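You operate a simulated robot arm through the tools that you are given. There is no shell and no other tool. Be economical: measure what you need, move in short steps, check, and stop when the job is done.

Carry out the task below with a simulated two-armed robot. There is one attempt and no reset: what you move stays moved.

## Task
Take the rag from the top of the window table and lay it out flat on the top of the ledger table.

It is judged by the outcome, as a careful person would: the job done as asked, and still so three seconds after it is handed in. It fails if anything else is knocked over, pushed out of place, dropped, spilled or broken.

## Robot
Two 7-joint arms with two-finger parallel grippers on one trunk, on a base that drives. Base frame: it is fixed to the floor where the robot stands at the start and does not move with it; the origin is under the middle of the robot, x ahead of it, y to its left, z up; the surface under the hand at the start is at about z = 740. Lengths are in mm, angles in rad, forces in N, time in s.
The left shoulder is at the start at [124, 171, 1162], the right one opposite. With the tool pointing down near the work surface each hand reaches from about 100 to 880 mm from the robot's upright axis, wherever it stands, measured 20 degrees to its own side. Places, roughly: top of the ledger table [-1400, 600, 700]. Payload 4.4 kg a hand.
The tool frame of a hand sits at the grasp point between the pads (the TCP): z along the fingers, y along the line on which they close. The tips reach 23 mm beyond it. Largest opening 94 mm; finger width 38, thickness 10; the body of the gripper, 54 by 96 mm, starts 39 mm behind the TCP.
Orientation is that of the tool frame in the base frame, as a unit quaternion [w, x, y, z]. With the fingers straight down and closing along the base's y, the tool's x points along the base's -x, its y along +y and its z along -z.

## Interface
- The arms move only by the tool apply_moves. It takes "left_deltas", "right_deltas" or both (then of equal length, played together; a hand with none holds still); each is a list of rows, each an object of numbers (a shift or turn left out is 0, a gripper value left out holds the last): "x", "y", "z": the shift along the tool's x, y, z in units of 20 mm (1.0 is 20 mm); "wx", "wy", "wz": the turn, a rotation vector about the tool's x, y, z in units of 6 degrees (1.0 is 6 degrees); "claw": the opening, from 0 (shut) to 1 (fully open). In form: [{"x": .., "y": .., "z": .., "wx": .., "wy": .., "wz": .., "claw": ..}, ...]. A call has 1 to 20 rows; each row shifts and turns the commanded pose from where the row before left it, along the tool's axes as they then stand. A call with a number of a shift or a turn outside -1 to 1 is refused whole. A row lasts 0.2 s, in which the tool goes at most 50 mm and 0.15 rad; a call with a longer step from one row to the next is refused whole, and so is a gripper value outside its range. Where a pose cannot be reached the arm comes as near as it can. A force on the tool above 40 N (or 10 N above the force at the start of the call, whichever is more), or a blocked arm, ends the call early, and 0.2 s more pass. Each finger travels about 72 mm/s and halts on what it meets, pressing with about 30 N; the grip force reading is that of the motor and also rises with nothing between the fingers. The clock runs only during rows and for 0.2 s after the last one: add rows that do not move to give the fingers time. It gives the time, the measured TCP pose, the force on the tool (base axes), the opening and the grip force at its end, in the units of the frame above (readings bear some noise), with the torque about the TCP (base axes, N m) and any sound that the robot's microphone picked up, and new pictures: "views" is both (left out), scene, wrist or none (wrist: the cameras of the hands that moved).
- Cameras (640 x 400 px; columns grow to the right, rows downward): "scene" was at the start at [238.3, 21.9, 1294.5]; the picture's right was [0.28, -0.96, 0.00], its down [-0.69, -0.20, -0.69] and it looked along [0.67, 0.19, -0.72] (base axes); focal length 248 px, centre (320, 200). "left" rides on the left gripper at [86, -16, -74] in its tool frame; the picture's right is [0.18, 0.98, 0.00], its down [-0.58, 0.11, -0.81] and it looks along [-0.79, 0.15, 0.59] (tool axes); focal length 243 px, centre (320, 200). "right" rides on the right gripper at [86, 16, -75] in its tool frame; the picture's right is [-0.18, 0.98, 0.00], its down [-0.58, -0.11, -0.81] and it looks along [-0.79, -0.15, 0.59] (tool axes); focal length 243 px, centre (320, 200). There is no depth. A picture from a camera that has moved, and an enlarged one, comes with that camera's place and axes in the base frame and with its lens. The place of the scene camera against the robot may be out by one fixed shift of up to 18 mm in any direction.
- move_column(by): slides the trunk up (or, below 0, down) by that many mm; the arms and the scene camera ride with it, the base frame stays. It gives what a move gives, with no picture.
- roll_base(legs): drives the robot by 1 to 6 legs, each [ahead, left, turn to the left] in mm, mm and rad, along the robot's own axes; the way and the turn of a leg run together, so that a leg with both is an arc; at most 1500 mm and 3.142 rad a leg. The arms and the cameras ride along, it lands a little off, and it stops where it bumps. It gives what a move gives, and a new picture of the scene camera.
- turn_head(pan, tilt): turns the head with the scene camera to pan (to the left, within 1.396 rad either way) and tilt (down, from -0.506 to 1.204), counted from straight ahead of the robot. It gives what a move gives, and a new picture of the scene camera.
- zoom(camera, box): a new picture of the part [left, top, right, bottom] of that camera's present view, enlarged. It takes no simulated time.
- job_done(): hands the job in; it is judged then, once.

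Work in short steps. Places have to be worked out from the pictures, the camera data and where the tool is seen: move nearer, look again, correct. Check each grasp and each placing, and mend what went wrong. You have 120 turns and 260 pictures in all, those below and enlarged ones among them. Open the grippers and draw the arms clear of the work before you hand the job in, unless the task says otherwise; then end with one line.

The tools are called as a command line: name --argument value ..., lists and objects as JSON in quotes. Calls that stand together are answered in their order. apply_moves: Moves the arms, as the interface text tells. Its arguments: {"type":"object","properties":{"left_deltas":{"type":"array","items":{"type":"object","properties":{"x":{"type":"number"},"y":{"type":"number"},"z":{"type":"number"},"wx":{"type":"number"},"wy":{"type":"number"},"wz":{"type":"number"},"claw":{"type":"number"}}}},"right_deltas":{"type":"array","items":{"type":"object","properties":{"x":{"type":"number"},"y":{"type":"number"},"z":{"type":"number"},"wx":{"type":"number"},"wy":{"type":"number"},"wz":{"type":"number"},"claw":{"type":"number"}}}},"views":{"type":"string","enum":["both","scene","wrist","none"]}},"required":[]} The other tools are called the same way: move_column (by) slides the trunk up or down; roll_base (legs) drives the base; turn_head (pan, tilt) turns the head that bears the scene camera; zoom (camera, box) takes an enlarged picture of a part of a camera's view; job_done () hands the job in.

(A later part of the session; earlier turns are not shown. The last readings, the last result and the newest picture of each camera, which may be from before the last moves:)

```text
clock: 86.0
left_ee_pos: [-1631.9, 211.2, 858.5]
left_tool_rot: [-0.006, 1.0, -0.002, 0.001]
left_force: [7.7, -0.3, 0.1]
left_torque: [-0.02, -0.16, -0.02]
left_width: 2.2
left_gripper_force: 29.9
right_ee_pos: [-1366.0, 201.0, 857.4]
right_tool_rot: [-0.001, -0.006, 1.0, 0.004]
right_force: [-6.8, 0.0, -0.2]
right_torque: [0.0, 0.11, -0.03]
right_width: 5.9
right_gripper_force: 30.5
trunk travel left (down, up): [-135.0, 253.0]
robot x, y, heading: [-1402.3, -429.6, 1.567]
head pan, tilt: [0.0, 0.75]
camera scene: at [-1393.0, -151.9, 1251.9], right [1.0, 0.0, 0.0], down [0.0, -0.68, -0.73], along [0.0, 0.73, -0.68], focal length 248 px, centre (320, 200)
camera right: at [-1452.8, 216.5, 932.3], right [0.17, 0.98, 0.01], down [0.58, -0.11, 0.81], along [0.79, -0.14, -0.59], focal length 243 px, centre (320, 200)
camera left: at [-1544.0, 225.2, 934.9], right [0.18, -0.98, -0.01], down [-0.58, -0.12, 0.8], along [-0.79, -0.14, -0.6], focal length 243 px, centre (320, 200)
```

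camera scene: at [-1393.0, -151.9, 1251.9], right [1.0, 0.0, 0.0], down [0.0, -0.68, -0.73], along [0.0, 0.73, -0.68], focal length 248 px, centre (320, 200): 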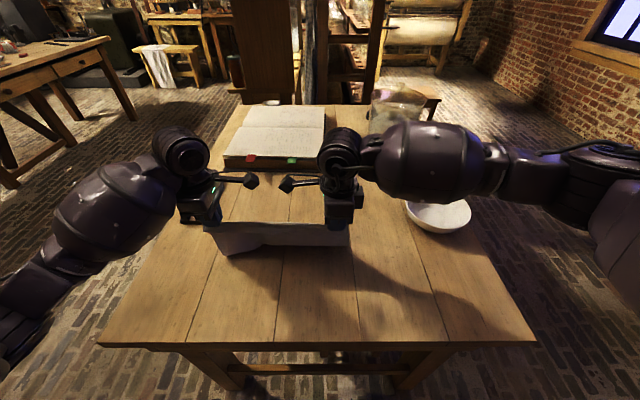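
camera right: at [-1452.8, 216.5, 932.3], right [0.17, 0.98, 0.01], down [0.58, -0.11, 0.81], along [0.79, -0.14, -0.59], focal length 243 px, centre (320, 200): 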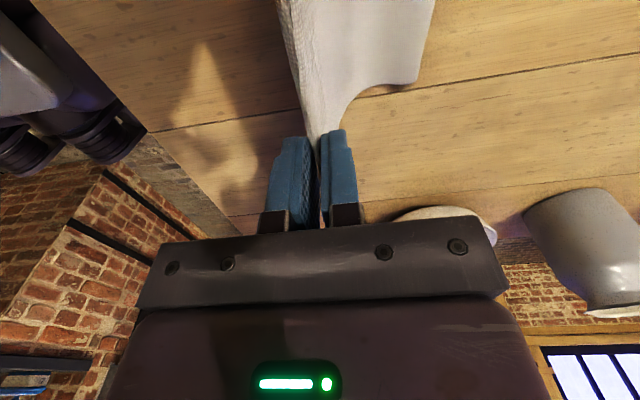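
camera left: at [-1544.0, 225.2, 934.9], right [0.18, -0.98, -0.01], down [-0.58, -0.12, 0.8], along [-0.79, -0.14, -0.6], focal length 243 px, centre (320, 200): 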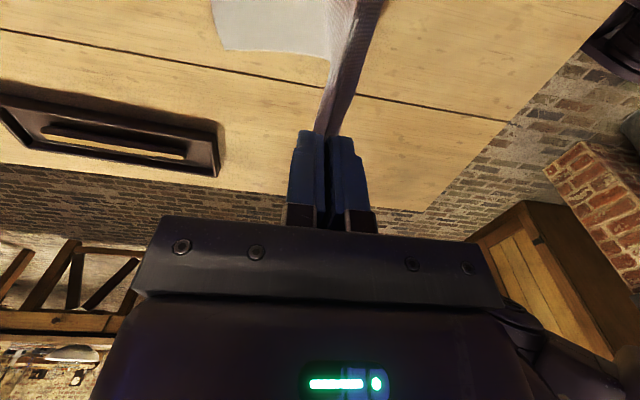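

Good so far, with the left far corner flat. I'll continue down to just above contact.

apply_moves --left_deltas '[{"y": 0.5, "z": 0.48}, {"y": 0.5, "z": 0.48}, {"y": 0.5, "z": 0.48}, {"y": 0.5, "z": 0.48}, {"y": 0.5, "z": 0.48}, {"y": 0.5, "z": 0.48}, {"y": 0.5, "z": 0.48}, {"y": 0.5, "z": 0.48}, {"y": 0.5, "z": 0.48}, {"y": 0.5, "z": 0.48}, {"y": 0.5, "z": 0.4}, {}]' --right_deltas '[{"y": -0.5, "z": 0.48}, {"y": -0.5, "z": 0.48}, {"y": -0.5, "z": 0.48}, {"y": -0.5, "z": 0.48}, {"y": -0.5, "z": 0.48}, {"y": -0.5, "z": 0.48}, {"y": -0.5, "z": 0.48}, {"y": -0.5, "z": 0.48}, {"y": -0.5, "z": 0.48}, {"y": -0.5, "z": 0.48}, {"y": -0.5, "z": 0.4}, {}]'

zoom --camera "scene" --box '[180, 200, 400, 330]'

```text
clock: 88.6
left_ee_pos: [-1632.6, 102.8, 752.4]
left_tool_rot: [-0.006, 1.0, -0.001, 0.002]
left_force: [9.7, -0.1, 0.0]
left_torque: [0.02, -0.22, -0.01]
left_width: 2.2
left_gripper_force: 29.8
right_ee_pos: [-1364.8, 93.1, 753.3]
right_tool_rot: [0.001, -0.005, 1.0, 0.003]
right_force: [-10.0, 0.7, -0.6]
right_torque: [0.04, 0.21, -0.01]
right_width: 5.9
right_gripper_force: 29.7
trunk travel left (down, up): [-135.0, 253.0]
robot x, y, heading: [-1399.1, -427.5, 1.566]
head pan, tilt: [0.0, 0.75]
camera scene: at [-1393.0, -151.8, 1251.9], right [1.0, 0.0, 0.0], down [0.0, -0.68, -0.73], along [0.0, 0.73, -0.68], focal length 248 px, centre (320, 200)
camera right: at [-1451.2, 107.5, 827.4], right [0.17, 0.98, 0.01], down [0.58, -0.11, 0.81], along [0.79, -0.14, -0.59], focal length 243 px, centre (320, 200)
camera left: at [-1544.3, 116.8, 828.9], right [0.18, -0.98, -0.01], down [-0.58, -0.12, 0.8], along [-0.79, -0.14, -0.6], focal length 243 px, centre (320, 200)
```

scene: 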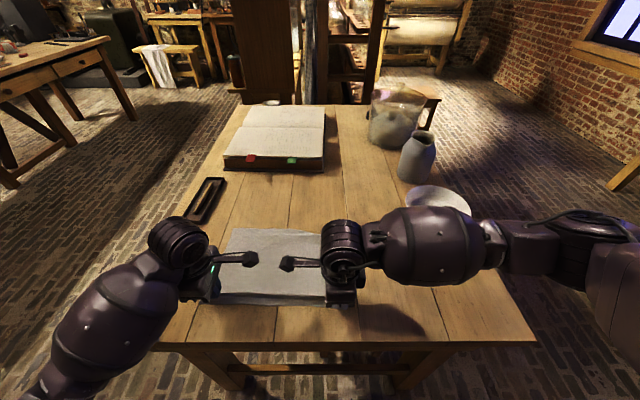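
right: 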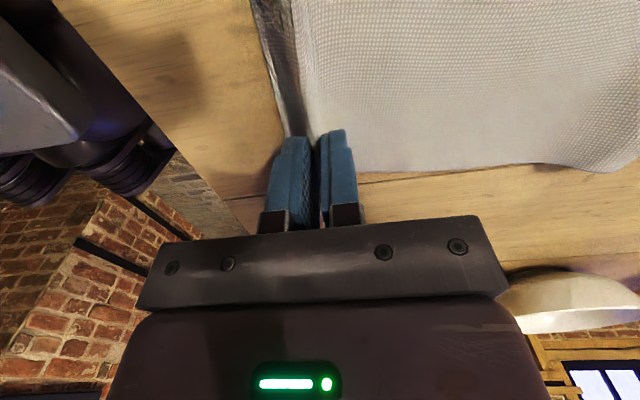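
left: 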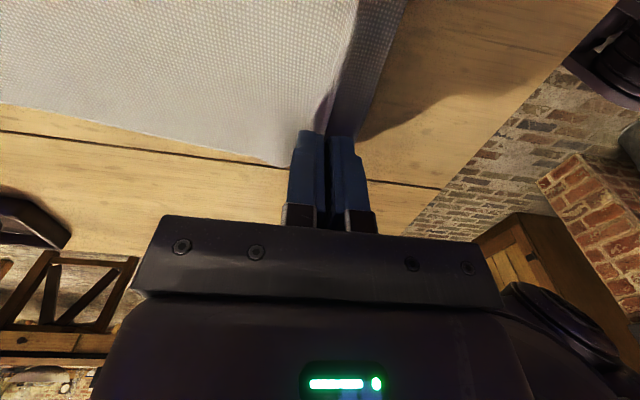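

```text
2.91 times, centred on (290, 265) of scene
camera zoom: at [-1393.0, -151.8, 1251.9], right [1.0, 0.0, 0.0], down [0.0, -0.68, -0.73], along [0.0, 0.73, -0.68], focal length 720 px, centre (407, 11)
```

zoom: 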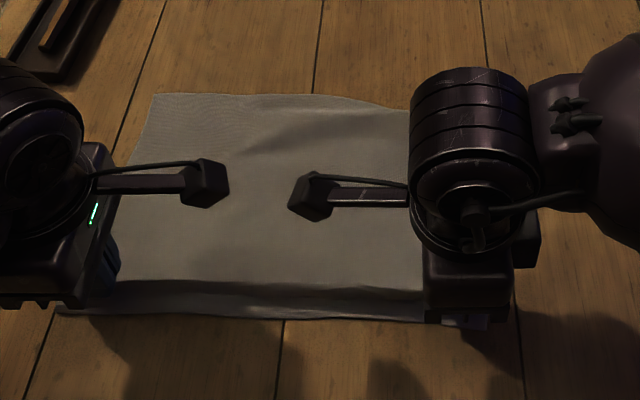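

The laying is better: the left hem is flat, with slight waviness at right. I'll relax the sideways tension, pull back 14 mm to straighten, then touch down.

apply_moves --left_deltas '[{"x": 0.1, "y": 0.2}, {"x": 0.05, "y": 0.25, "z": 0.1}, {"y": 0.25, "z": 0.1}, {"z": 0.12}, {}]' --right_deltas '[{"x": 0.1, "y": -0.2}, {"x": 0.05, "y": -0.25, "z": 0.1}, {"y": -0.25, "z": 0.1}, {"z": 0.12}, {}]' --views "none"

```text
clock: 89.8
left_ee_pos: [-1629.3, 88.6, 747.0]
left_tool_rot: [-0.005, 1.0, -0.001, 0.001]
left_force: [1.5, -1.4, -0.5]
left_torque: [0.0, -0.07, -0.02]
left_width: 2.1
left_gripper_force: 29.4
right_ee_pos: [-1366.6, 79.3, 745.0]
right_tool_rot: [0.0, -0.005, 1.0, 0.004]
right_force: [-0.6, 0.6, 1.5]
right_torque: [0.01, 0.07, 0.01]
right_width: 5.9
right_gripper_force: 30.8
trunk travel left (down, up): [-135.0, 253.0]
robot x, y, heading: [-1399.0, -428.5, 1.567]
head pan, tilt: [0.0, 0.75]
```

Near contact. I'll touch down lightly and open slowly so the tips spread the pinch.

apply_moves --left_deltas '[{"z": 0.1}, {"claw": 0.1}, {"claw": 0.2}, {"claw": 0.3}, {"claw": 0.4}, {"claw": 0.5}, {"claw": 0.55}, {}]' --right_deltas '[{"z": 0.05}, {"claw": 0.1}, {"claw": 0.2}, {"claw": 0.3}, {"claw": 0.4}, {"claw": 0.5}, {"claw": 0.55}, {}]'

```text
clock: 91.6
left_ee_pos: [-1629.3, 88.3, 744.4]
left_tool_rot: [-0.006, 1.0, -0.001, 0.0]
left_force: [0.5, 1.1, 5.9]
left_torque: [-0.14, 0.05, -0.02]
left_width: 51.2
left_gripper_force: 0.0
right_ee_pos: [-1367.6, 79.4, 745.0]
right_tool_rot: [0.0, -0.005, 1.0, 0.003]
right_force: [-0.1, 0.6, 2.4]
right_torque: [-0.04, 0.02, 0.03]
right_width: 51.6
right_gripper_force: 0.0
trunk travel left (down, up): [-135.0, 253.0]
robot x, y, heading: [-1404.9, -428.4, 1.571]
head pan, tilt: [0.0, 0.75]
camera scene: at [-1392.9, -152.1, 1252.0], right [1.0, 0.0, 0.0], down [0.0, -0.68, -0.73], along [0.0, 0.73, -0.68], focal length 248 px, centre (320, 200)
camera right: at [-1454.5, 92.9, 819.8], right [0.17, 0.98, 0.01], down [0.58, -0.11, 0.81], along [0.79, -0.14, -0.59], focal length 243 px, centre (320, 200)
camera left: at [-1541.1, 102.6, 821.0], right [0.18, -0.98, -0.01], down [-0.58, -0.12, 0.8], along [-0.79, -0.14, -0.59], focal length 243 px, centre (320, 200)
```

scene: 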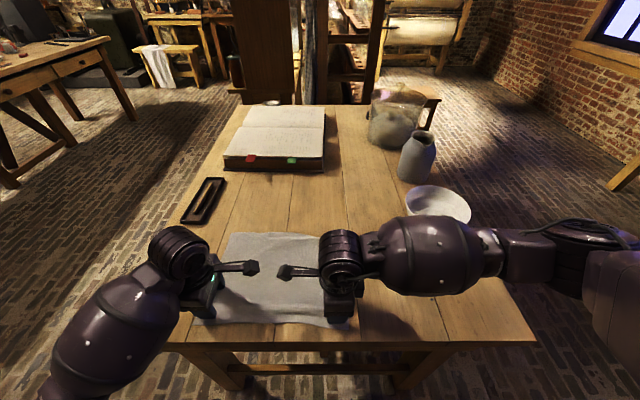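
right: 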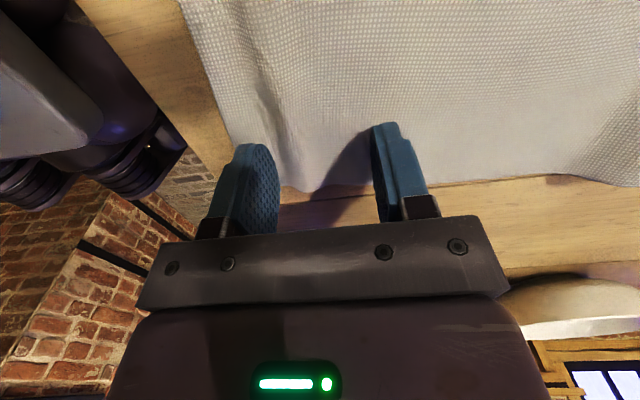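
left: 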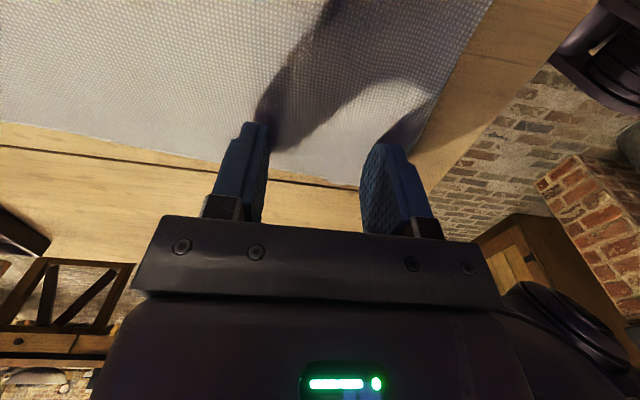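

The pinch spread out nicely. I'll lift straight up, move aside, and inspect.

apply_moves --left_deltas '[{"z": -0.3}, {"z": -0.7}, {"z": -0.8}, {"z": -0.8}, {"z": -0.8}, {"z": -0.8}, {"z": -0.8, "x": -0.9}, {"z": -0.8, "x": -0.9}, {"z": -0.8, "x": -0.9}, {"z": -0.8, "x": -0.9}, {"z": -0.8, "x": -0.9}, {"x": -0.9}, {}]' --right_deltas '[{"z": -0.3}, {"z": -0.7}, {"z": -0.8}, {"z": -0.8}, {"z": -0.8}, {"z": -0.8}, {"z": -0.8, "x": -0.9}, {"z": -0.8, "x": -0.9}, {"z": -0.8, "x": -0.9}, {"z": -0.8, "x": -0.9}, {"z": -0.8, "x": -0.9}, {"x": -0.9}, {}]' --views "none"

zoom --camera "scene" --box '[180, 210, 380, 335]'

```text
clock: 94.4
left_ee_pos: [-1738.6, 87.9, 907.8]
left_tool_rot: [-0.006, 1.0, -0.002, 0.001]
left_force: [-1.1, -1.2, 1.5]
left_torque: [0.02, 0.01, 0.01]
left_width: 51.5
left_gripper_force: 0.1
right_ee_pos: [-1260.0, 78.3, 908.5]
right_tool_rot: [0.001, -0.005, 1.0, 0.003]
right_force: [0.0, 0.1, 0.7]
right_torque: [0.01, 0.02, -0.03]
right_width: 51.6
right_gripper_force: 0.0
trunk travel left (down, up): [-135.0, 253.0]
robot x, y, heading: [-1402.8, -426.1, 1.563]
head pan, tilt: [0.0, 0.75]
```

```text
3.20 times, centred on (280, 272) of scene
camera zoom: at [-1393.1, -151.6, 1251.8], right [1.0, 0.0, 0.0], down [0.0, -0.68, -0.73], along [0.0, 0.73, -0.68], focal length 792 px, centre (448, -32)
```

zoom: 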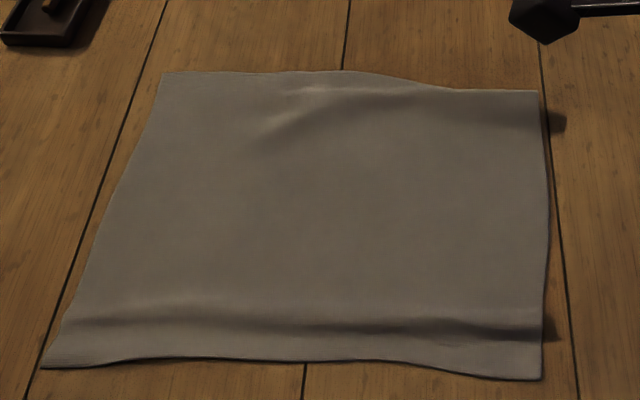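

Much better: the left length is now the full 242 mm. The right far hem still looks slightly raised; zooming in.

zoom --camera "scene" --box '[260, 220, 370, 289]'

zoom --camera "scene" --box '[185, 290, 365, 340]'

```text
5.80 times, centred on (315, 254) of scene
camera zoom: at [-1393.1, -151.6, 1251.8], right [1.0, 0.0, 0.0], down [0.0, -0.68, -0.73], along [0.0, 0.73, -0.68], focal length 1435 px, centre (349, -116)
```

zoom: 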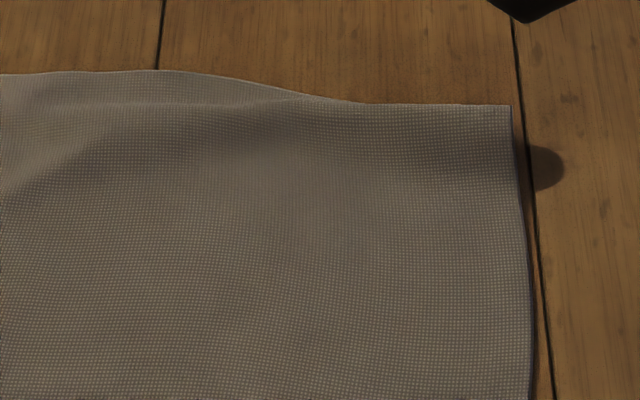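

```text
3.56 times, centred on (275, 315) of scene
camera zoom: at [-1393.1, -151.6, 1251.8], right [1.0, 0.0, 0.0], down [0.0, -0.68, -0.73], along [0.0, 0.73, -0.68], focal length 880 px, centre (480, -209)
```

zoom: 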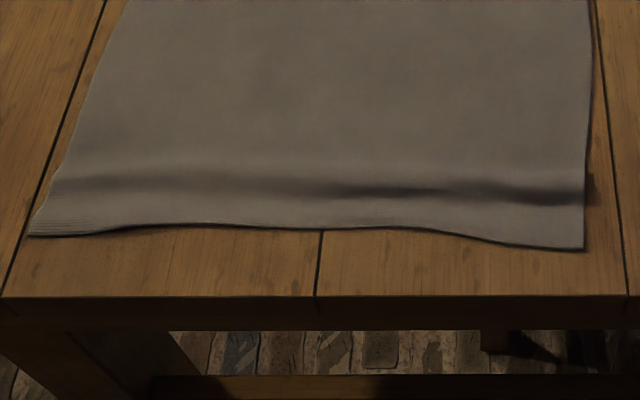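

The right half of the far hem is still tucked under ~12–15 mm. I'll do one more lift and re-lay, this time dragging the just-touching hem backward first so friction untucks it. Moving back over the near corners.

roll_base --legs '[[40, 0, 0]]'

apply_moves --left_deltas '[{"x": 0.78, "y": 0.36, "claw": 0.38}, {"x": 0.78, "y": 0.36}, {"x": 0.78, "y": 0.36}, {"x": 0.78, "y": 0.36}, {"x": 0.78, "y": 0.36}, {"x": 0.78, "y": 0.36}, {"x": 0.78, "y": 0.36}, {"z": 0.83}, {"z": 0.83}, {"z": 0.83}, {"z": 0.83}, {"z": 0.83}, {"z": 0.83}, {"z": 0.83}, {"z": 0.83}, {}]' --right_deltas '[{"x": 0.757, "y": -0.34, "claw": 0.38}, {"x": 0.757, "y": -0.34}, {"x": 0.757, "y": -0.34}, {"x": 0.757, "y": -0.34}, {"x": 0.757, "y": -0.34}, {"x": 0.757, "y": -0.34}, {"x": 0.757, "y": -0.34}, {"z": 0.83}, {"z": 0.83}, {"z": 0.83}, {"z": 0.83}, {"z": 0.83}, {"z": 0.83}, {"z": 0.83}, {"z": 0.83}, {}]'

```text
clock: 95.2
left_ee_pos: [-1736.4, 128.1, 907.2]
left_tool_rot: [-0.005, 1.0, -0.001, 0.001]
left_force: [-0.1, 0.2, -0.4]
left_torque: [-0.03, 0.03, 0.01]
left_width: 51.7
left_gripper_force: 0.1
right_ee_pos: [-1260.1, 119.0, 908.2]
right_tool_rot: [0.0, -0.004, 1.0, 0.003]
right_force: [-0.4, 0.4, -0.5]
right_torque: [0.0, 0.01, -0.04]
right_width: 51.8
right_gripper_force: 0.1
trunk travel left (down, up): [-135.0, 253.0]
robot x, y, heading: [-1402.3, -389.2, 1.566]
head pan, tilt: [0.0, 0.75]
camera scene: at [-1393.0, -111.2, 1251.6], right [1.0, 0.0, 0.0], down [0.0, -0.68, -0.73], along [0.0, 0.73, -0.68], focal length 248 px, centre (320, 200)
```

scene: 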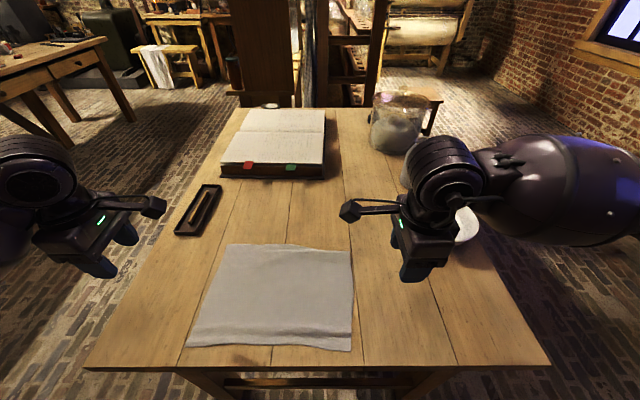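

```text
clock: 98.7
left_ee_pos: [-1628.0, 77.1, 774.3]
left_tool_rot: [-0.006, 1.0, -0.002, 0.0]
left_force: [-0.2, 0.4, 0.2]
left_torque: [-0.02, -0.03, 0.0]
left_width: 35.7
left_gripper_force: 0.2
right_ee_pos: [-1364.5, 71.0, 775.0]
right_tool_rot: [-0.001, -0.005, 1.0, 0.005]
right_force: [1.1, 0.6, 0.5]
right_torque: [-0.02, 0.01, 0.03]
right_width: 35.7
right_gripper_force: 0.1
trunk travel left (down, up): [-135.0, 253.0]
robot x, y, heading: [-1403.3, -389.9, 1.565]
head pan, tilt: [0.0, 0.75]
camera scene: at [-1393.0, -112.3, 1252.0], right [1.0, 0.0, 0.0], down [0.0, -0.68, -0.73], along [0.0, 0.73, -0.68], focal length 248 px, centre (320, 200)
camera right: at [-1451.9, 85.5, 850.2], right [0.17, 0.98, 0.01], down [0.58, -0.11, 0.81], along [0.79, -0.14, -0.59], focal length 243 px, centre (320, 200)
camera left: at [-1541.0, 92.4, 851.6], right [0.18, -0.98, -0.01], down [-0.58, -0.12, 0.8], along [-0.79, -0.14, -0.59], focal length 243 px, centre (320, 200)
```

scene: 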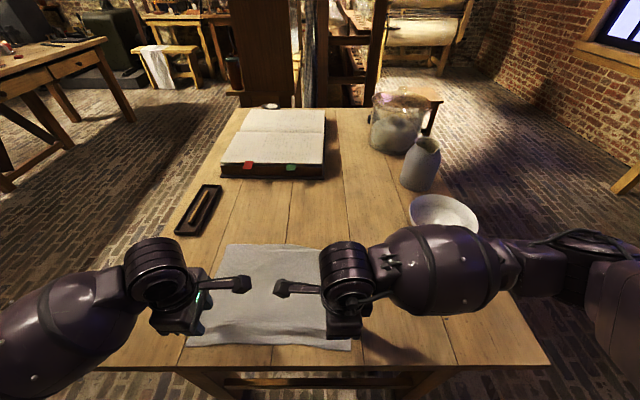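
right: 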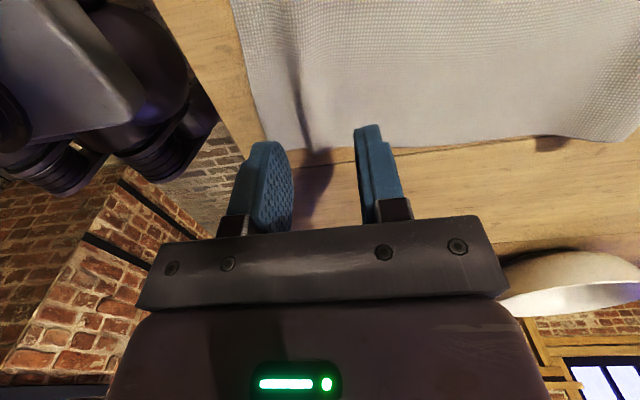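
left: 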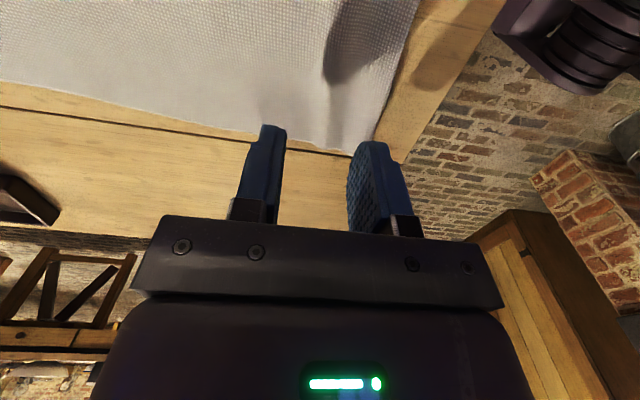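

Positions are good. I'll shift the right 5 mm inward, lower to contact, and close.

apply_moves --left_deltas '[{"z": 0.6}, {"z": 0.5}, {"z": 0.25}, {"z": 0.15}, {}, {"claw": 0.2}, {"claw": 0.0}, {"claw": 0.0}, {"claw": 0.0}, {"claw": 0.0}]' --right_deltas '[{"x": 0.3, "z": 0.6}, {"z": 0.5}, {"z": 0.25}, {"z": 0.2}, {}, {"claw": 0.2}, {"claw": 0.0}, {"claw": 0.0}, {"claw": 0.0}, {"claw": 0.0}]' --views "wrist"

```text
clock: 100.8
left_ee_pos: [-1627.2, 78.0, 744.5]
left_tool_rot: [-0.005, 1.0, -0.001, 0.001]
left_force: [0.3, 0.1, 0.5]
left_torque: [-0.03, -0.01, -0.01]
left_width: 2.1
left_gripper_force: 29.4
right_ee_pos: [-1370.0, 70.7, 745.2]
right_tool_rot: [0.0, -0.006, 1.0, 0.004]
right_force: [-0.2, -1.7, 3.2]
right_torque: [-0.03, 0.02, -0.01]
right_width: 6.4
right_gripper_force: 30.2
trunk travel left (down, up): [-135.0, 253.0]
robot x, y, heading: [-1401.9, -388.6, 1.563]
head pan, tilt: [0.0, 0.75]
camera right: at [-1457.2, 85.3, 819.6], right [0.17, 0.98, 0.01], down [0.58, -0.11, 0.81], along [0.79, -0.14, -0.59], focal length 243 px, centre (320, 200)
camera left: at [-1540.8, 92.3, 821.2], right [0.18, -0.98, -0.01], down [-0.58, -0.12, 0.8], along [-0.79, -0.14, -0.59], focal length 243 px, centre (320, 200)
```

right: 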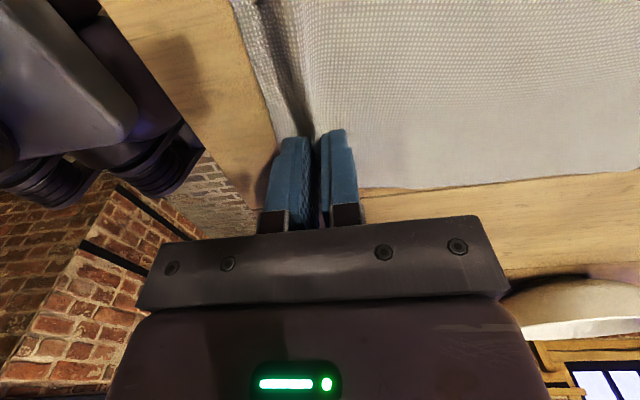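
left: 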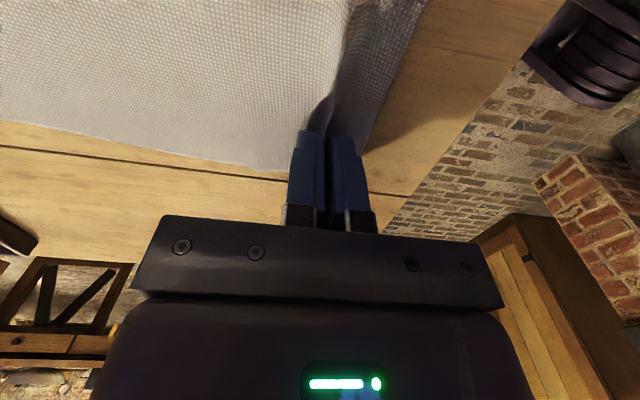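

Both gripped. Lifting up and ahead again until the hem hangs free.

apply_moves --left_deltas '[{"y": -0.6, "z": -0.6}, {"y": -0.8, "z": -0.8}, {"y": -0.8, "z": -0.8}, {"y": -0.8, "z": -0.8}, {"y": -0.8, "z": -0.8}, {"y": -0.8, "z": -0.8}, {"y": -0.8, "z": -0.8}, {"y": -0.8, "z": -0.8}, {"y": -0.8, "z": -0.8}, {"y": -0.8, "z": -0.8}, {"y": -0.8, "z": -0.8}, {"y": -0.8, "z": -0.8}, {"y": -0.8, "z": -0.9}, {"y": -0.9, "z": -0.9}, {"y": -0.9, "z": -0.9}, {"y": -0.9, "z": -0.9}, {}, {}, {}, {}]' --right_deltas '[{"y": 0.6, "z": -0.6}, {"y": 0.8, "z": -0.8}, {"y": 0.8, "z": -0.8}, {"y": 0.8, "z": -0.8}, {"y": 0.8, "z": -0.8}, {"y": 0.8, "z": -0.8}, {"y": 0.8, "z": -0.8}, {"y": 0.8, "z": -0.8}, {"y": 0.8, "z": -0.8}, {"y": 0.8, "z": -0.8}, {"y": 0.8, "z": -0.8}, {"y": 0.8, "z": -0.8}, {"y": 0.8, "z": -0.9}, {"y": 0.9, "z": -0.9}, {"y": 0.9, "z": -0.9}, {"y": 0.9, "z": -0.9}, {}, {}, {}, {}]' --views "scene"

zoom --camera "scene" --box '[190, 130, 380, 240]'

```text
clock: 105.0
left_ee_pos: [-1628.1, 334.7, 1008.5]
left_tool_rot: [-0.006, 1.0, -0.002, 0.001]
left_force: [0.6, 0.9, -0.3]
left_torque: [-0.01, 0.01, -0.05]
left_width: 2.3
left_gripper_force: 30.0
right_ee_pos: [-1373.0, 326.6, 1006.3]
right_tool_rot: [0.0, -0.006, 1.0, 0.003]
right_force: [0.7, -0.1, 0.5]
right_torque: [0.0, -0.04, -0.04]
right_width: 6.3
right_gripper_force: 29.9
trunk travel left (down, up): [-135.0, 253.0]
robot x, y, heading: [-1401.9, -387.2, 1.566]
head pan, tilt: [0.0, 0.75]
camera scene: at [-1393.0, -112.1, 1251.8], right [1.0, 0.0, 0.0], down [0.0, -0.68, -0.73], along [0.0, 0.73, -0.68], focal length 248 px, centre (320, 200)
```

scene: 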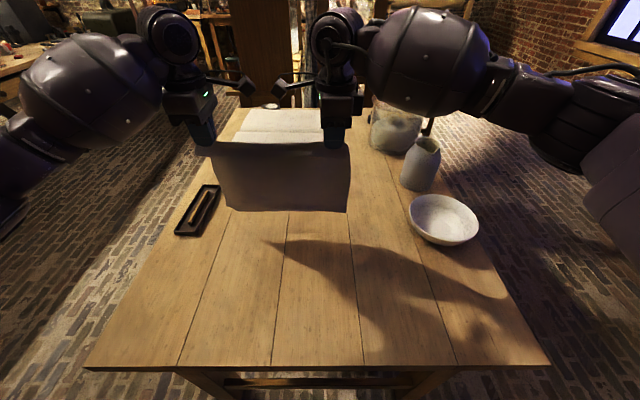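

```text
3.37 times, centred on (285, 185) of scene
camera zoom: at [-1393.0, -112.1, 1251.8], right [1.0, 0.0, 0.0], down [0.0, -0.68, -0.73], along [0.0, 0.73, -0.68], focal length 834 px, centre (438, 250)
```

zoom: 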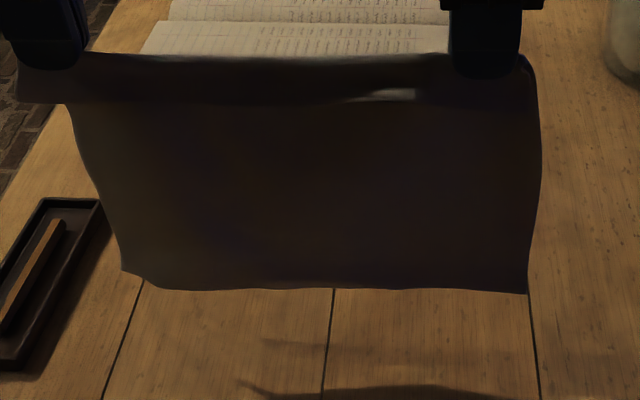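

Hanging free, the hem is straight and untucked. I'll go ahead 40 mm and lower to just above contact.

apply_moves --left_deltas '[{"x": -0.1, "y": -0.7, "z": 0.3}, {"y": -0.7, "z": 0.5}, {"y": -0.6, "z": 0.6}, {"z": 0.6}, {"z": 0.3}, {}, {}, {}, {}]' --right_deltas '[{"x": -0.15, "y": 0.7, "z": 0.3}, {"y": 0.7, "z": 0.5}, {"y": 0.6, "z": 0.6}, {"z": 0.6}, {"z": 0.3}, {}, {}, {}, {}]' --views "none"

zoom --camera "scene" --box '[190, 130, 380, 240]'

```text
clock: 107.0
left_ee_pos: [-1629.5, 373.9, 962.6]
left_tool_rot: [-0.005, 1.0, -0.002, 0.002]
left_force: [0.8, 0.0, -0.7]
left_torque: [0.0, -0.03, 0.02]
left_width: 2.2
left_gripper_force: 30.2
right_ee_pos: [-1370.0, 367.1, 960.7]
right_tool_rot: [0.0, -0.006, 1.0, 0.004]
right_force: [-0.7, 0.5, 0.1]
right_torque: [-0.02, 0.04, -0.02]
right_width: 6.5
right_gripper_force: 29.8
trunk travel left (down, up): [-135.0, 253.0]
robot x, y, heading: [-1402.3, -385.9, 1.567]
head pan, tilt: [0.0, 0.75]
```

```text
3.37 times, centred on (285, 185) of scene
camera zoom: at [-1393.0, -112.1, 1251.9], right [1.0, 0.0, 0.0], down [0.0, -0.68, -0.73], along [0.0, 0.73, -0.68], focal length 834 px, centre (438, 250)
```

zoom: 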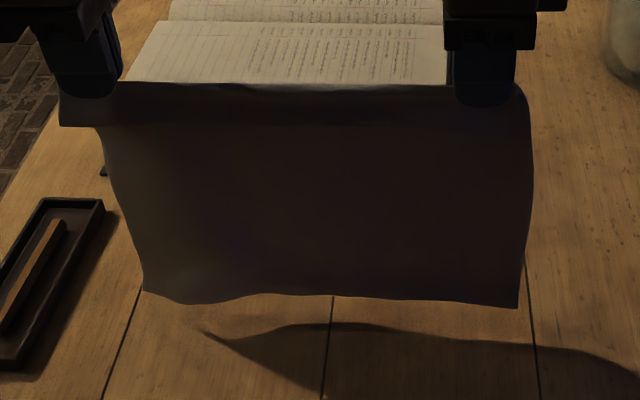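

The hem is just above the table. Now a shallow backward path, so the hem touches down and trails ahead.

apply_moves --left_deltas '[{"y": 0.5, "z": 0.1}, {"y": 0.8, "z": 0.25}, {"y": 0.8, "z": 0.35}, {"y": 0.8, "z": 0.35}, {"y": 0.8, "z": 0.35}, {"y": 0.8, "z": 0.35}, {"y": 0.8, "z": 0.35}, {"y": 0.8, "z": 0.4}, {"y": 0.8, "z": 0.4}, {"y": 0.8, "z": 0.4}, {}]' --right_deltas '[{"y": -0.5, "z": 0.1}, {"y": -0.8, "z": 0.25}, {"y": -0.8, "z": 0.35}, {"y": -0.8, "z": 0.35}, {"y": -0.8, "z": 0.35}, {"y": -0.8, "z": 0.35}, {"y": -0.8, "z": 0.35}, {"y": -0.8, "z": 0.4}, {"y": -0.8, "z": 0.4}, {"y": -0.8, "z": 0.4}, {}]' --views "wrist"

zoom --camera "scene" --box '[190, 180, 380, 300]'

```text
clock: 109.5
left_ee_pos: [-1630.5, 220.7, 894.0]
left_tool_rot: [-0.006, 1.0, -0.001, 0.0]
left_force: [2.9, 0.8, 0.0]
left_torque: [0.01, -0.04, -0.04]
left_width: 2.0
left_gripper_force: 30.0
right_ee_pos: [-1369.5, 213.8, 893.5]
right_tool_rot: [-0.001, -0.005, 1.0, 0.003]
right_force: [-0.8, 0.5, -0.1]
right_torque: [0.02, 0.05, 0.02]
right_width: 6.4
right_gripper_force: 30.4
trunk travel left (down, up): [-135.0, 253.0]
robot x, y, heading: [-1404.9, -388.2, 1.561]
head pan, tilt: [0.0, 0.75]
camera right: at [-1456.1, 228.0, 968.7], right [0.17, 0.98, 0.01], down [0.58, -0.11, 0.81], along [0.79, -0.14, -0.59], focal length 243 px, centre (320, 200)
camera left: at [-1543.1, 234.7, 970.4], right [0.18, -0.98, -0.01], down [-0.58, -0.12, 0.8], along [-0.79, -0.14, -0.59], focal length 243 px, centre (320, 200)
```

right: 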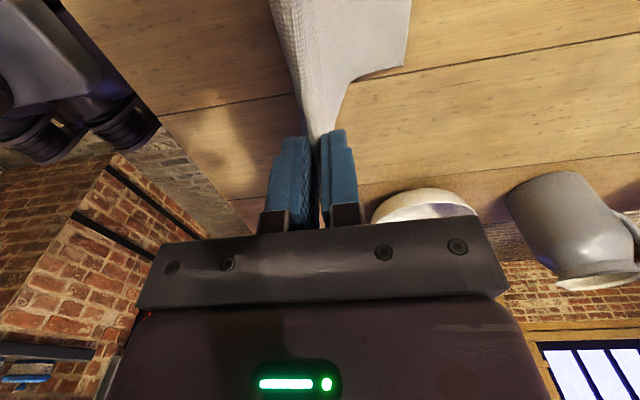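
left: 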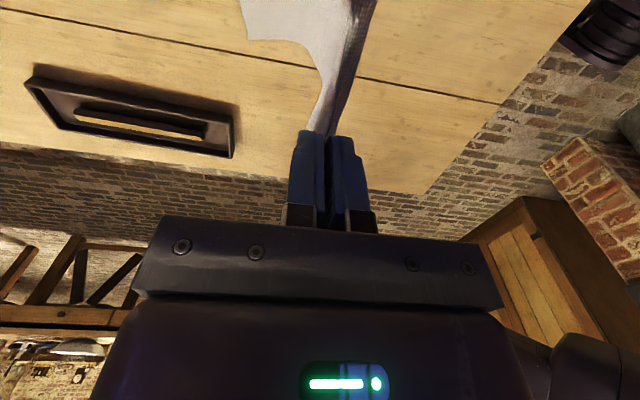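

```text
3.33 times, centred on (285, 240) of scene
camera zoom: at [-1392.9, -112.2, 1251.9], right [1.0, 0.0, 0.0], down [0.0, -0.68, -0.73], along [0.0, 0.73, -0.68], focal length 825 px, centre (437, 67)
```

zoom: 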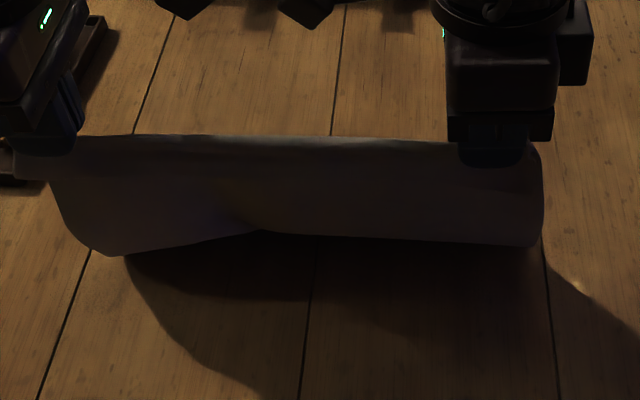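

The right far corner is now sharp and flat. I'll continue down and back.

apply_moves --left_deltas '[{"y": 0.6, "z": 0.55}, {"y": 0.6, "z": 0.55}, {"y": 0.6, "z": 0.55}, {"y": 0.55, "z": 0.6}, {"y": 0.55, "z": 0.6}, {"y": 0.55, "z": 0.6}, {"y": 0.5, "z": 0.6}, {"y": 0.5, "z": 0.6}, {"y": 0.5, "z": 0.6}, {"y": 0.5, "z": 0.6}, {"y": 0.5, "z": 0.6}, {"y": 0.4, "z": 0.5}, {}]' --right_deltas '[{"y": -0.6, "z": 0.55}, {"y": -0.6, "z": 0.55}, {"y": -0.6, "z": 0.55}, {"y": -0.55, "z": 0.6}, {"y": -0.55, "z": 0.6}, {"y": -0.55, "z": 0.6}, {"y": -0.5, "z": 0.6}, {"y": -0.5, "z": 0.6}, {"y": -0.5, "z": 0.6}, {"y": -0.5, "z": 0.6}, {"y": -0.5, "z": 0.6}, {"y": -0.4, "z": 0.5}, {}]' --views "wrist"

zoom --camera "scene" --box '[180, 220, 380, 345]'

```text
clock: 112.2
left_ee_pos: [-1628.7, 94.9, 752.7]
left_tool_rot: [-0.005, 1.0, -0.002, 0.001]
left_force: [1.3, -0.7, -0.1]
left_torque: [-0.01, 0.0, 0.01]
left_width: 2.0
left_gripper_force: 29.5
right_ee_pos: [-1366.9, 86.9, 753.7]
right_tool_rot: [0.0, -0.005, 1.0, 0.004]
right_force: [-1.6, -1.1, 0.0]
right_torque: [0.02, 0.05, -0.03]
right_width: 5.8
right_gripper_force: 29.9
trunk travel left (down, up): [-135.0, 253.0]
robot x, y, heading: [-1402.8, -387.1, 1.565]
head pan, tilt: [0.0, 0.75]
camera right: at [-1454.7, 102.2, 828.7], right [0.17, 0.98, 0.01], down [0.58, -0.11, 0.81], along [0.79, -0.14, -0.59], focal length 243 px, centre (320, 200)
camera left: at [-1542.1, 108.7, 829.7], right [0.18, -0.98, -0.01], down [-0.58, -0.12, 0.8], along [-0.79, -0.14, -0.6], focal length 243 px, centre (320, 200)
```

right: 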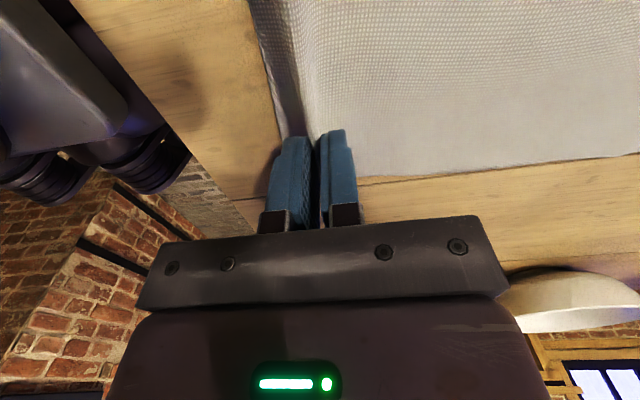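
left: 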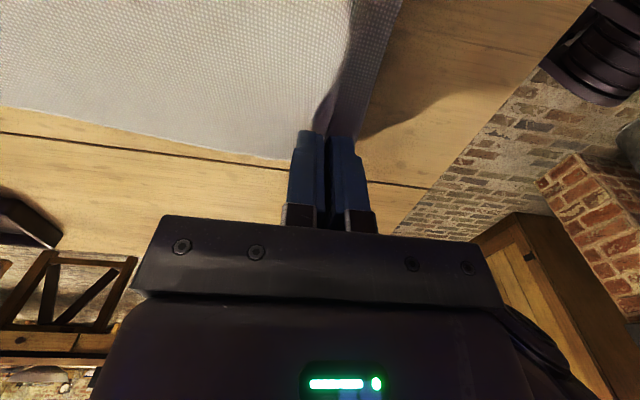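

```text
3.20 times, centred on (280, 282) of scene
camera zoom: at [-1393.0, -112.2, 1251.9], right [1.0, 0.0, 0.0], down [0.0, -0.68, -0.73], along [0.0, 0.73, -0.68], focal length 792 px, centre (448, -64)
```

zoom: 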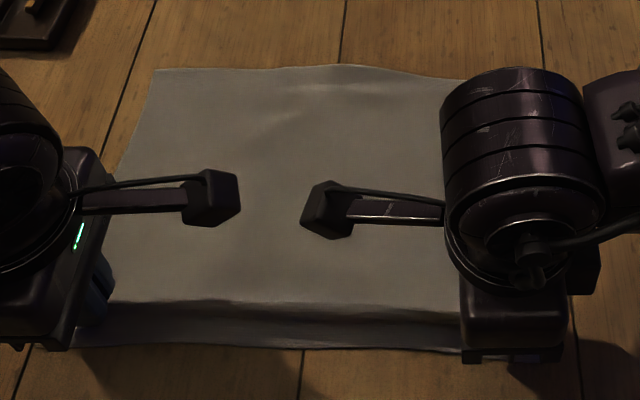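

Very flat now. I'll pull back 8 mm, touch down lightly, and open wide to spread the pinched ridges.

apply_moves --left_deltas '[{"y": 0.2, "z": 0.12}, {"y": 0.2, "z": 0.12}, {"z": 0.13}, {}, {"claw": 0.1}, {"claw": 0.2}, {"claw": 0.3}, {"claw": 0.4}, {"claw": 0.5}, {"claw": 0.6}, {"claw": 0.65}, {}]' --right_deltas '[{"y": -0.2, "z": 0.14}, {"y": -0.2, "z": 0.14}, {"z": 0.15}, {}, {"claw": 0.1}, {"claw": 0.2}, {"claw": 0.3}, {"claw": 0.4}, {"claw": 0.5}, {"claw": 0.6}, {"claw": 0.65}, {}]' --views "wrist"

```text
clock: 114.8
left_ee_pos: [-1630.4, 85.9, 746.3]
left_tool_rot: [-0.005, 1.0, -0.002, 0.001]
left_force: [0.5, 0.3, -0.1]
left_torque: [-0.05, 0.0, -0.01]
left_width: 61.2
left_gripper_force: 0.1
right_ee_pos: [-1367.9, 80.0, 745.7]
right_tool_rot: [0.0, -0.006, 1.0, 0.003]
right_force: [0.1, 0.3, 0.8]
right_torque: [-0.01, 0.02, 0.0]
right_width: 61.2
right_gripper_force: 0.1
trunk travel left (down, up): [-135.0, 253.0]
robot x, y, heading: [-1401.8, -386.1, 1.569]
head pan, tilt: [0.0, 0.75]
camera right: at [-1454.6, 94.1, 820.1], right [0.17, 0.98, 0.01], down [0.58, -0.11, 0.81], along [0.79, -0.14, -0.59], focal length 243 px, centre (320, 200)
camera left: at [-1542.4, 101.1, 822.6], right [0.18, -0.98, -0.01], down [-0.58, -0.12, 0.8], along [-0.79, -0.14, -0.59], focal length 243 px, centre (320, 200)
```

right: 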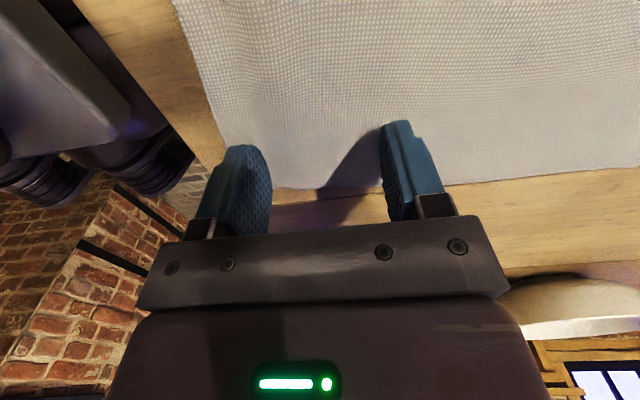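
left: 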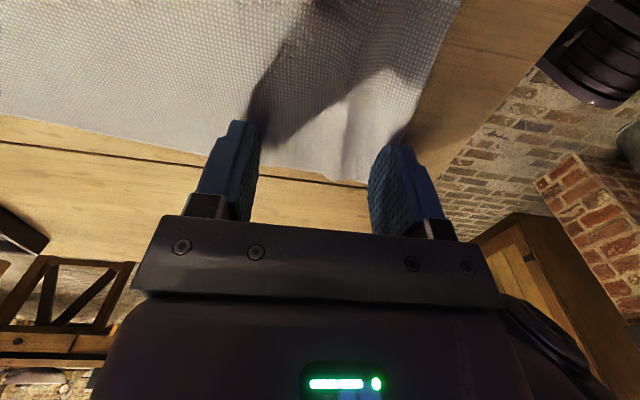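

Right is flat; left has a slight residual ridge. I'll press the left lightly and open it further, then lift both.

apply_moves --left_deltas '[{"z": 0.1}, {"z": 0.06}, {"claw": 0.72}, {"claw": 0.8}, {"claw": 0.85}, {}, {"z": -0.3}, {"z": -0.7}, {"z": -0.8}, {"z": -0.8}, {"z": -0.8}, {"z": -0.8}, {"z": -0.8, "x": -0.9}, {"z": -0.8, "x": -0.9}, {"z": -0.8, "x": -0.9}, {"z": -0.8, "x": -0.9}, {"z": -0.8, "x": -0.9}, {"x": -0.9}, {}]' --right_deltas '[{"z": 0.05}, {}, {"claw": 0.7}, {}, {}, {}, {"z": -0.3}, {"z": -0.7}, {"z": -0.8}, {"z": -0.8}, {"z": -0.8}, {"z": -0.8}, {"z": -0.8, "x": -0.9}, {"z": -0.8, "x": -0.9}, {"z": -0.8, "x": -0.9}, {"z": -0.8, "x": -0.9}, {"z": -0.8, "x": -0.9}, {"x": -0.9}, {}]' --views "none"

zoom --camera "scene" --box '[170, 230, 380, 361]'

```text
clock: 118.8
left_ee_pos: [-1739.2, 85.8, 907.9]
left_tool_rot: [-0.005, 1.0, -0.002, 0.001]
left_force: [-1.1, 0.0, 0.0]
left_torque: [-0.02, -0.01, 0.01]
left_width: 79.9
left_gripper_force: 0.1
right_ee_pos: [-1260.8, 79.0, 907.3]
right_tool_rot: [0.0, -0.005, 1.0, 0.004]
right_force: [0.0, -0.7, 0.6]
right_torque: [0.0, 0.01, 0.01]
right_width: 65.8
right_gripper_force: 0.0
trunk travel left (down, up): [-135.0, 253.0]
robot x, y, heading: [-1400.0, -389.2, 1.569]
head pan, tilt: [0.0, 0.75]
```

```text
3.05 times, centred on (275, 296) of scene
camera zoom: at [-1393.0, -112.0, 1251.7], right [1.0, 0.0, 0.0], down [0.0, -0.68, -0.73], along [0.0, 0.73, -0.68], focal length 754 px, centre (457, -91)
```

zoom: 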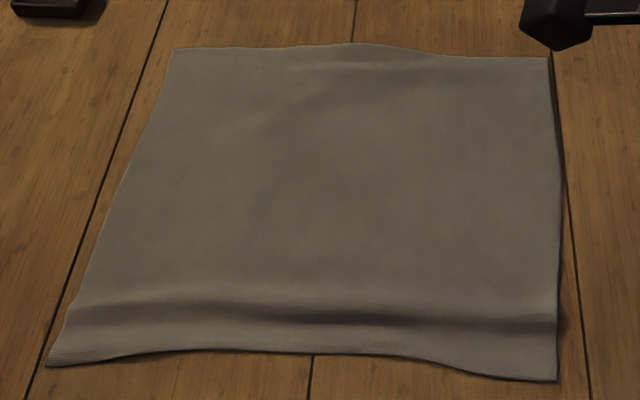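

Now full size on both sides (240 and 243 mm), so nothing is tucked; only a gentle ridge remains near the front edge. I'll smooth it with the right fingertips closed, pressing at the front middle and drawing it slightly toward the robot.

apply_moves --right_deltas '[{"x": 0.955, "y": -0.06, "claw": 0.3}, {"x": 0.955, "y": -0.06, "claw": 0.0}, {"x": 0.955, "y": -0.06}, {"x": 0.955, "y": -0.06}, {"x": 0.955, "y": -0.06}, {"x": 0.955, "y": -0.06}, {"x": 0.955, "y": -0.06}, {"x": 0.955, "y": -0.06}, {"x": 0.955, "y": -0.06}, {"x": 0.955, "y": -0.06}, {"x": 0.955, "y": -0.06}, {"x": 0.955, "y": -0.06}, {"z": 0.9}, {"z": 0.9}, {"z": 0.9}, {"z": 0.9}, {"z": 0.9}, {"z": 0.9}, {"z": 0.9}, {"z": 0.9}]' --views "both"

```text
clock: 123.0
left_ee_pos: [-1738.1, 85.7, 907.3]
left_tool_rot: [-0.006, 1.0, -0.002, 0.001]
left_force: [1.0, 0.6, 0.3]
left_torque: [0.0, 0.0, 0.0]
left_width: 79.8
left_gripper_force: 0.0
right_ee_pos: [-1488.7, 63.1, 763.5]
right_tool_rot: [-0.001, -0.005, 1.0, 0.004]
right_force: [-0.1, -0.5, -0.7]
right_torque: [-0.03, 0.04, 0.0]
right_width: 0.0
right_gripper_force: 29.2
trunk travel left (down, up): [-135.0, 253.0]
robot x, y, heading: [-1401.6, -386.7, 1.567]
head pan, tilt: [0.0, 0.75]
camera scene: at [-1392.9, -112.0, 1251.8], right [1.0, 0.0, 0.0], down [0.0, -0.68, -0.73], along [0.0, 0.73, -0.68], focal length 248 px, centre (320, 200)
camera right: at [-1576.9, 78.2, 839.0], right [0.17, 0.98, 0.01], down [0.58, -0.11, 0.81], along [0.79, -0.14, -0.59], focal length 243 px, centre (320, 200)
```

scene: 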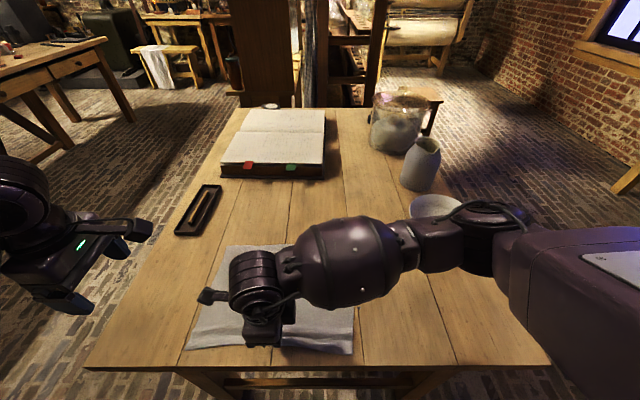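
right: 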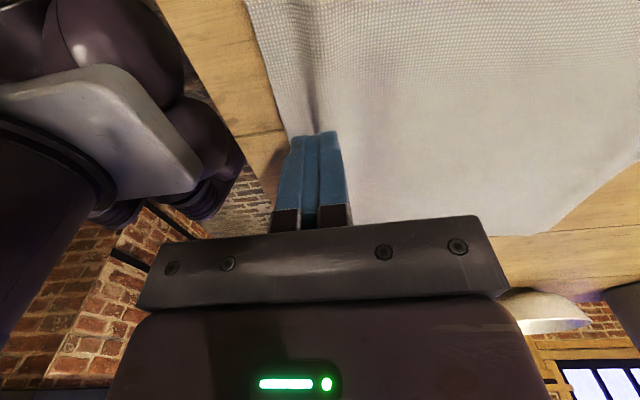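

I'll shift 6 mm toward the hem, press lightly, and draw back 10 mm.

apply_moves --right_deltas '[{"y": -0.3, "z": 0.5}, {"z": 0.35}, {"z": 0.15}, {"z": 0.1}, {"y": -0.12}, {"y": -0.12}, {"y": -0.12}, {"y": -0.12}, {}]' --views "wrist"

```text
clock: 125.0
left_ee_pos: [-1738.5, 84.7, 908.1]
left_tool_rot: [-0.007, 1.0, -0.002, 0.001]
left_force: [-0.5, -0.4, 0.1]
left_torque: [0.02, -0.03, -0.01]
left_width: 79.7
left_gripper_force: 0.0
right_ee_pos: [-1488.7, 48.9, 745.8]
right_tool_rot: [-0.001, -0.006, 1.0, 0.005]
right_force: [-0.2, 10.3, 36.8]
right_torque: [-0.09, -0.13, 0.03]
right_width: 0.1
right_gripper_force: 29.9
trunk travel left (down, up): [-135.0, 253.0]
robot x, y, heading: [-1401.8, -384.9, 1.571]
head pan, tilt: [0.0, 0.75]
camera right: at [-1575.8, 62.9, 819.5], right [0.17, 0.98, 0.01], down [0.58, -0.11, 0.8], along [0.79, -0.13, -0.6], focal length 243 px, centre (320, 200)
```

right: 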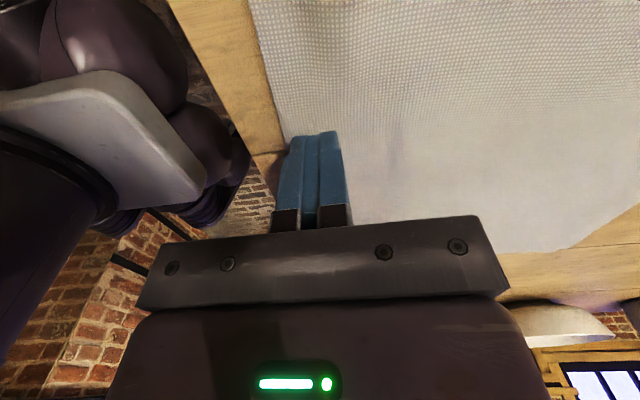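

The ridge has smoothed out. I'll lift off straight up and move aside to check.

apply_moves --right_deltas '[{"z": -0.3}, {"z": -0.7}, {"z": -0.9}, {"z": -0.9}, {"z": -0.9}, {"z": -0.9}, {"z": -0.9}, {"z": -0.9}, {"x": -0.95}, {"x": -0.95}, {"x": -0.95}, {"x": -0.95}, {"x": -0.95}, {"x": -0.95}, {"x": -0.95}, {"x": -0.95}, {"x": -0.95}, {"x": -0.95}, {"x": -0.95}, {}]' --views "none"

zoom --camera "scene" --box '[170, 230, 380, 361]'

```text
clock: 129.2
left_ee_pos: [-1738.5, 85.4, 906.7]
left_tool_rot: [-0.005, 1.0, 0.0, 0.001]
left_force: [-0.8, 0.1, -0.5]
left_torque: [-0.01, 0.01, -0.01]
left_width: 79.8
left_gripper_force: 0.0
right_ee_pos: [-1279.1, 49.9, 869.1]
right_tool_rot: [0.0, -0.005, 1.0, 0.004]
right_force: [0.1, 0.6, -0.8]
right_torque: [0.01, 0.05, 0.02]
right_width: 0.1
right_gripper_force: 30.1
trunk travel left (down, up): [-135.0, 253.0]
robot x, y, heading: [-1399.1, -384.7, 1.565]
head pan, tilt: [0.0, 0.75]
```

```text
3.05 times, centred on (275, 296) of scene
camera zoom: at [-1393.1, -112.0, 1251.8], right [1.0, 0.0, 0.0], down [0.0, -0.68, -0.73], along [0.0, 0.73, -0.68], focal length 754 px, centre (457, -91)
```

zoom: 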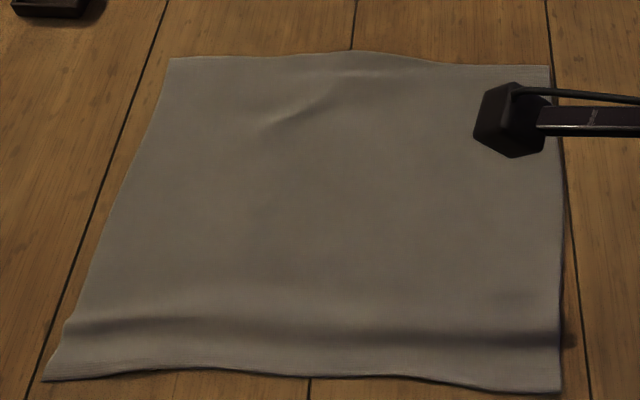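

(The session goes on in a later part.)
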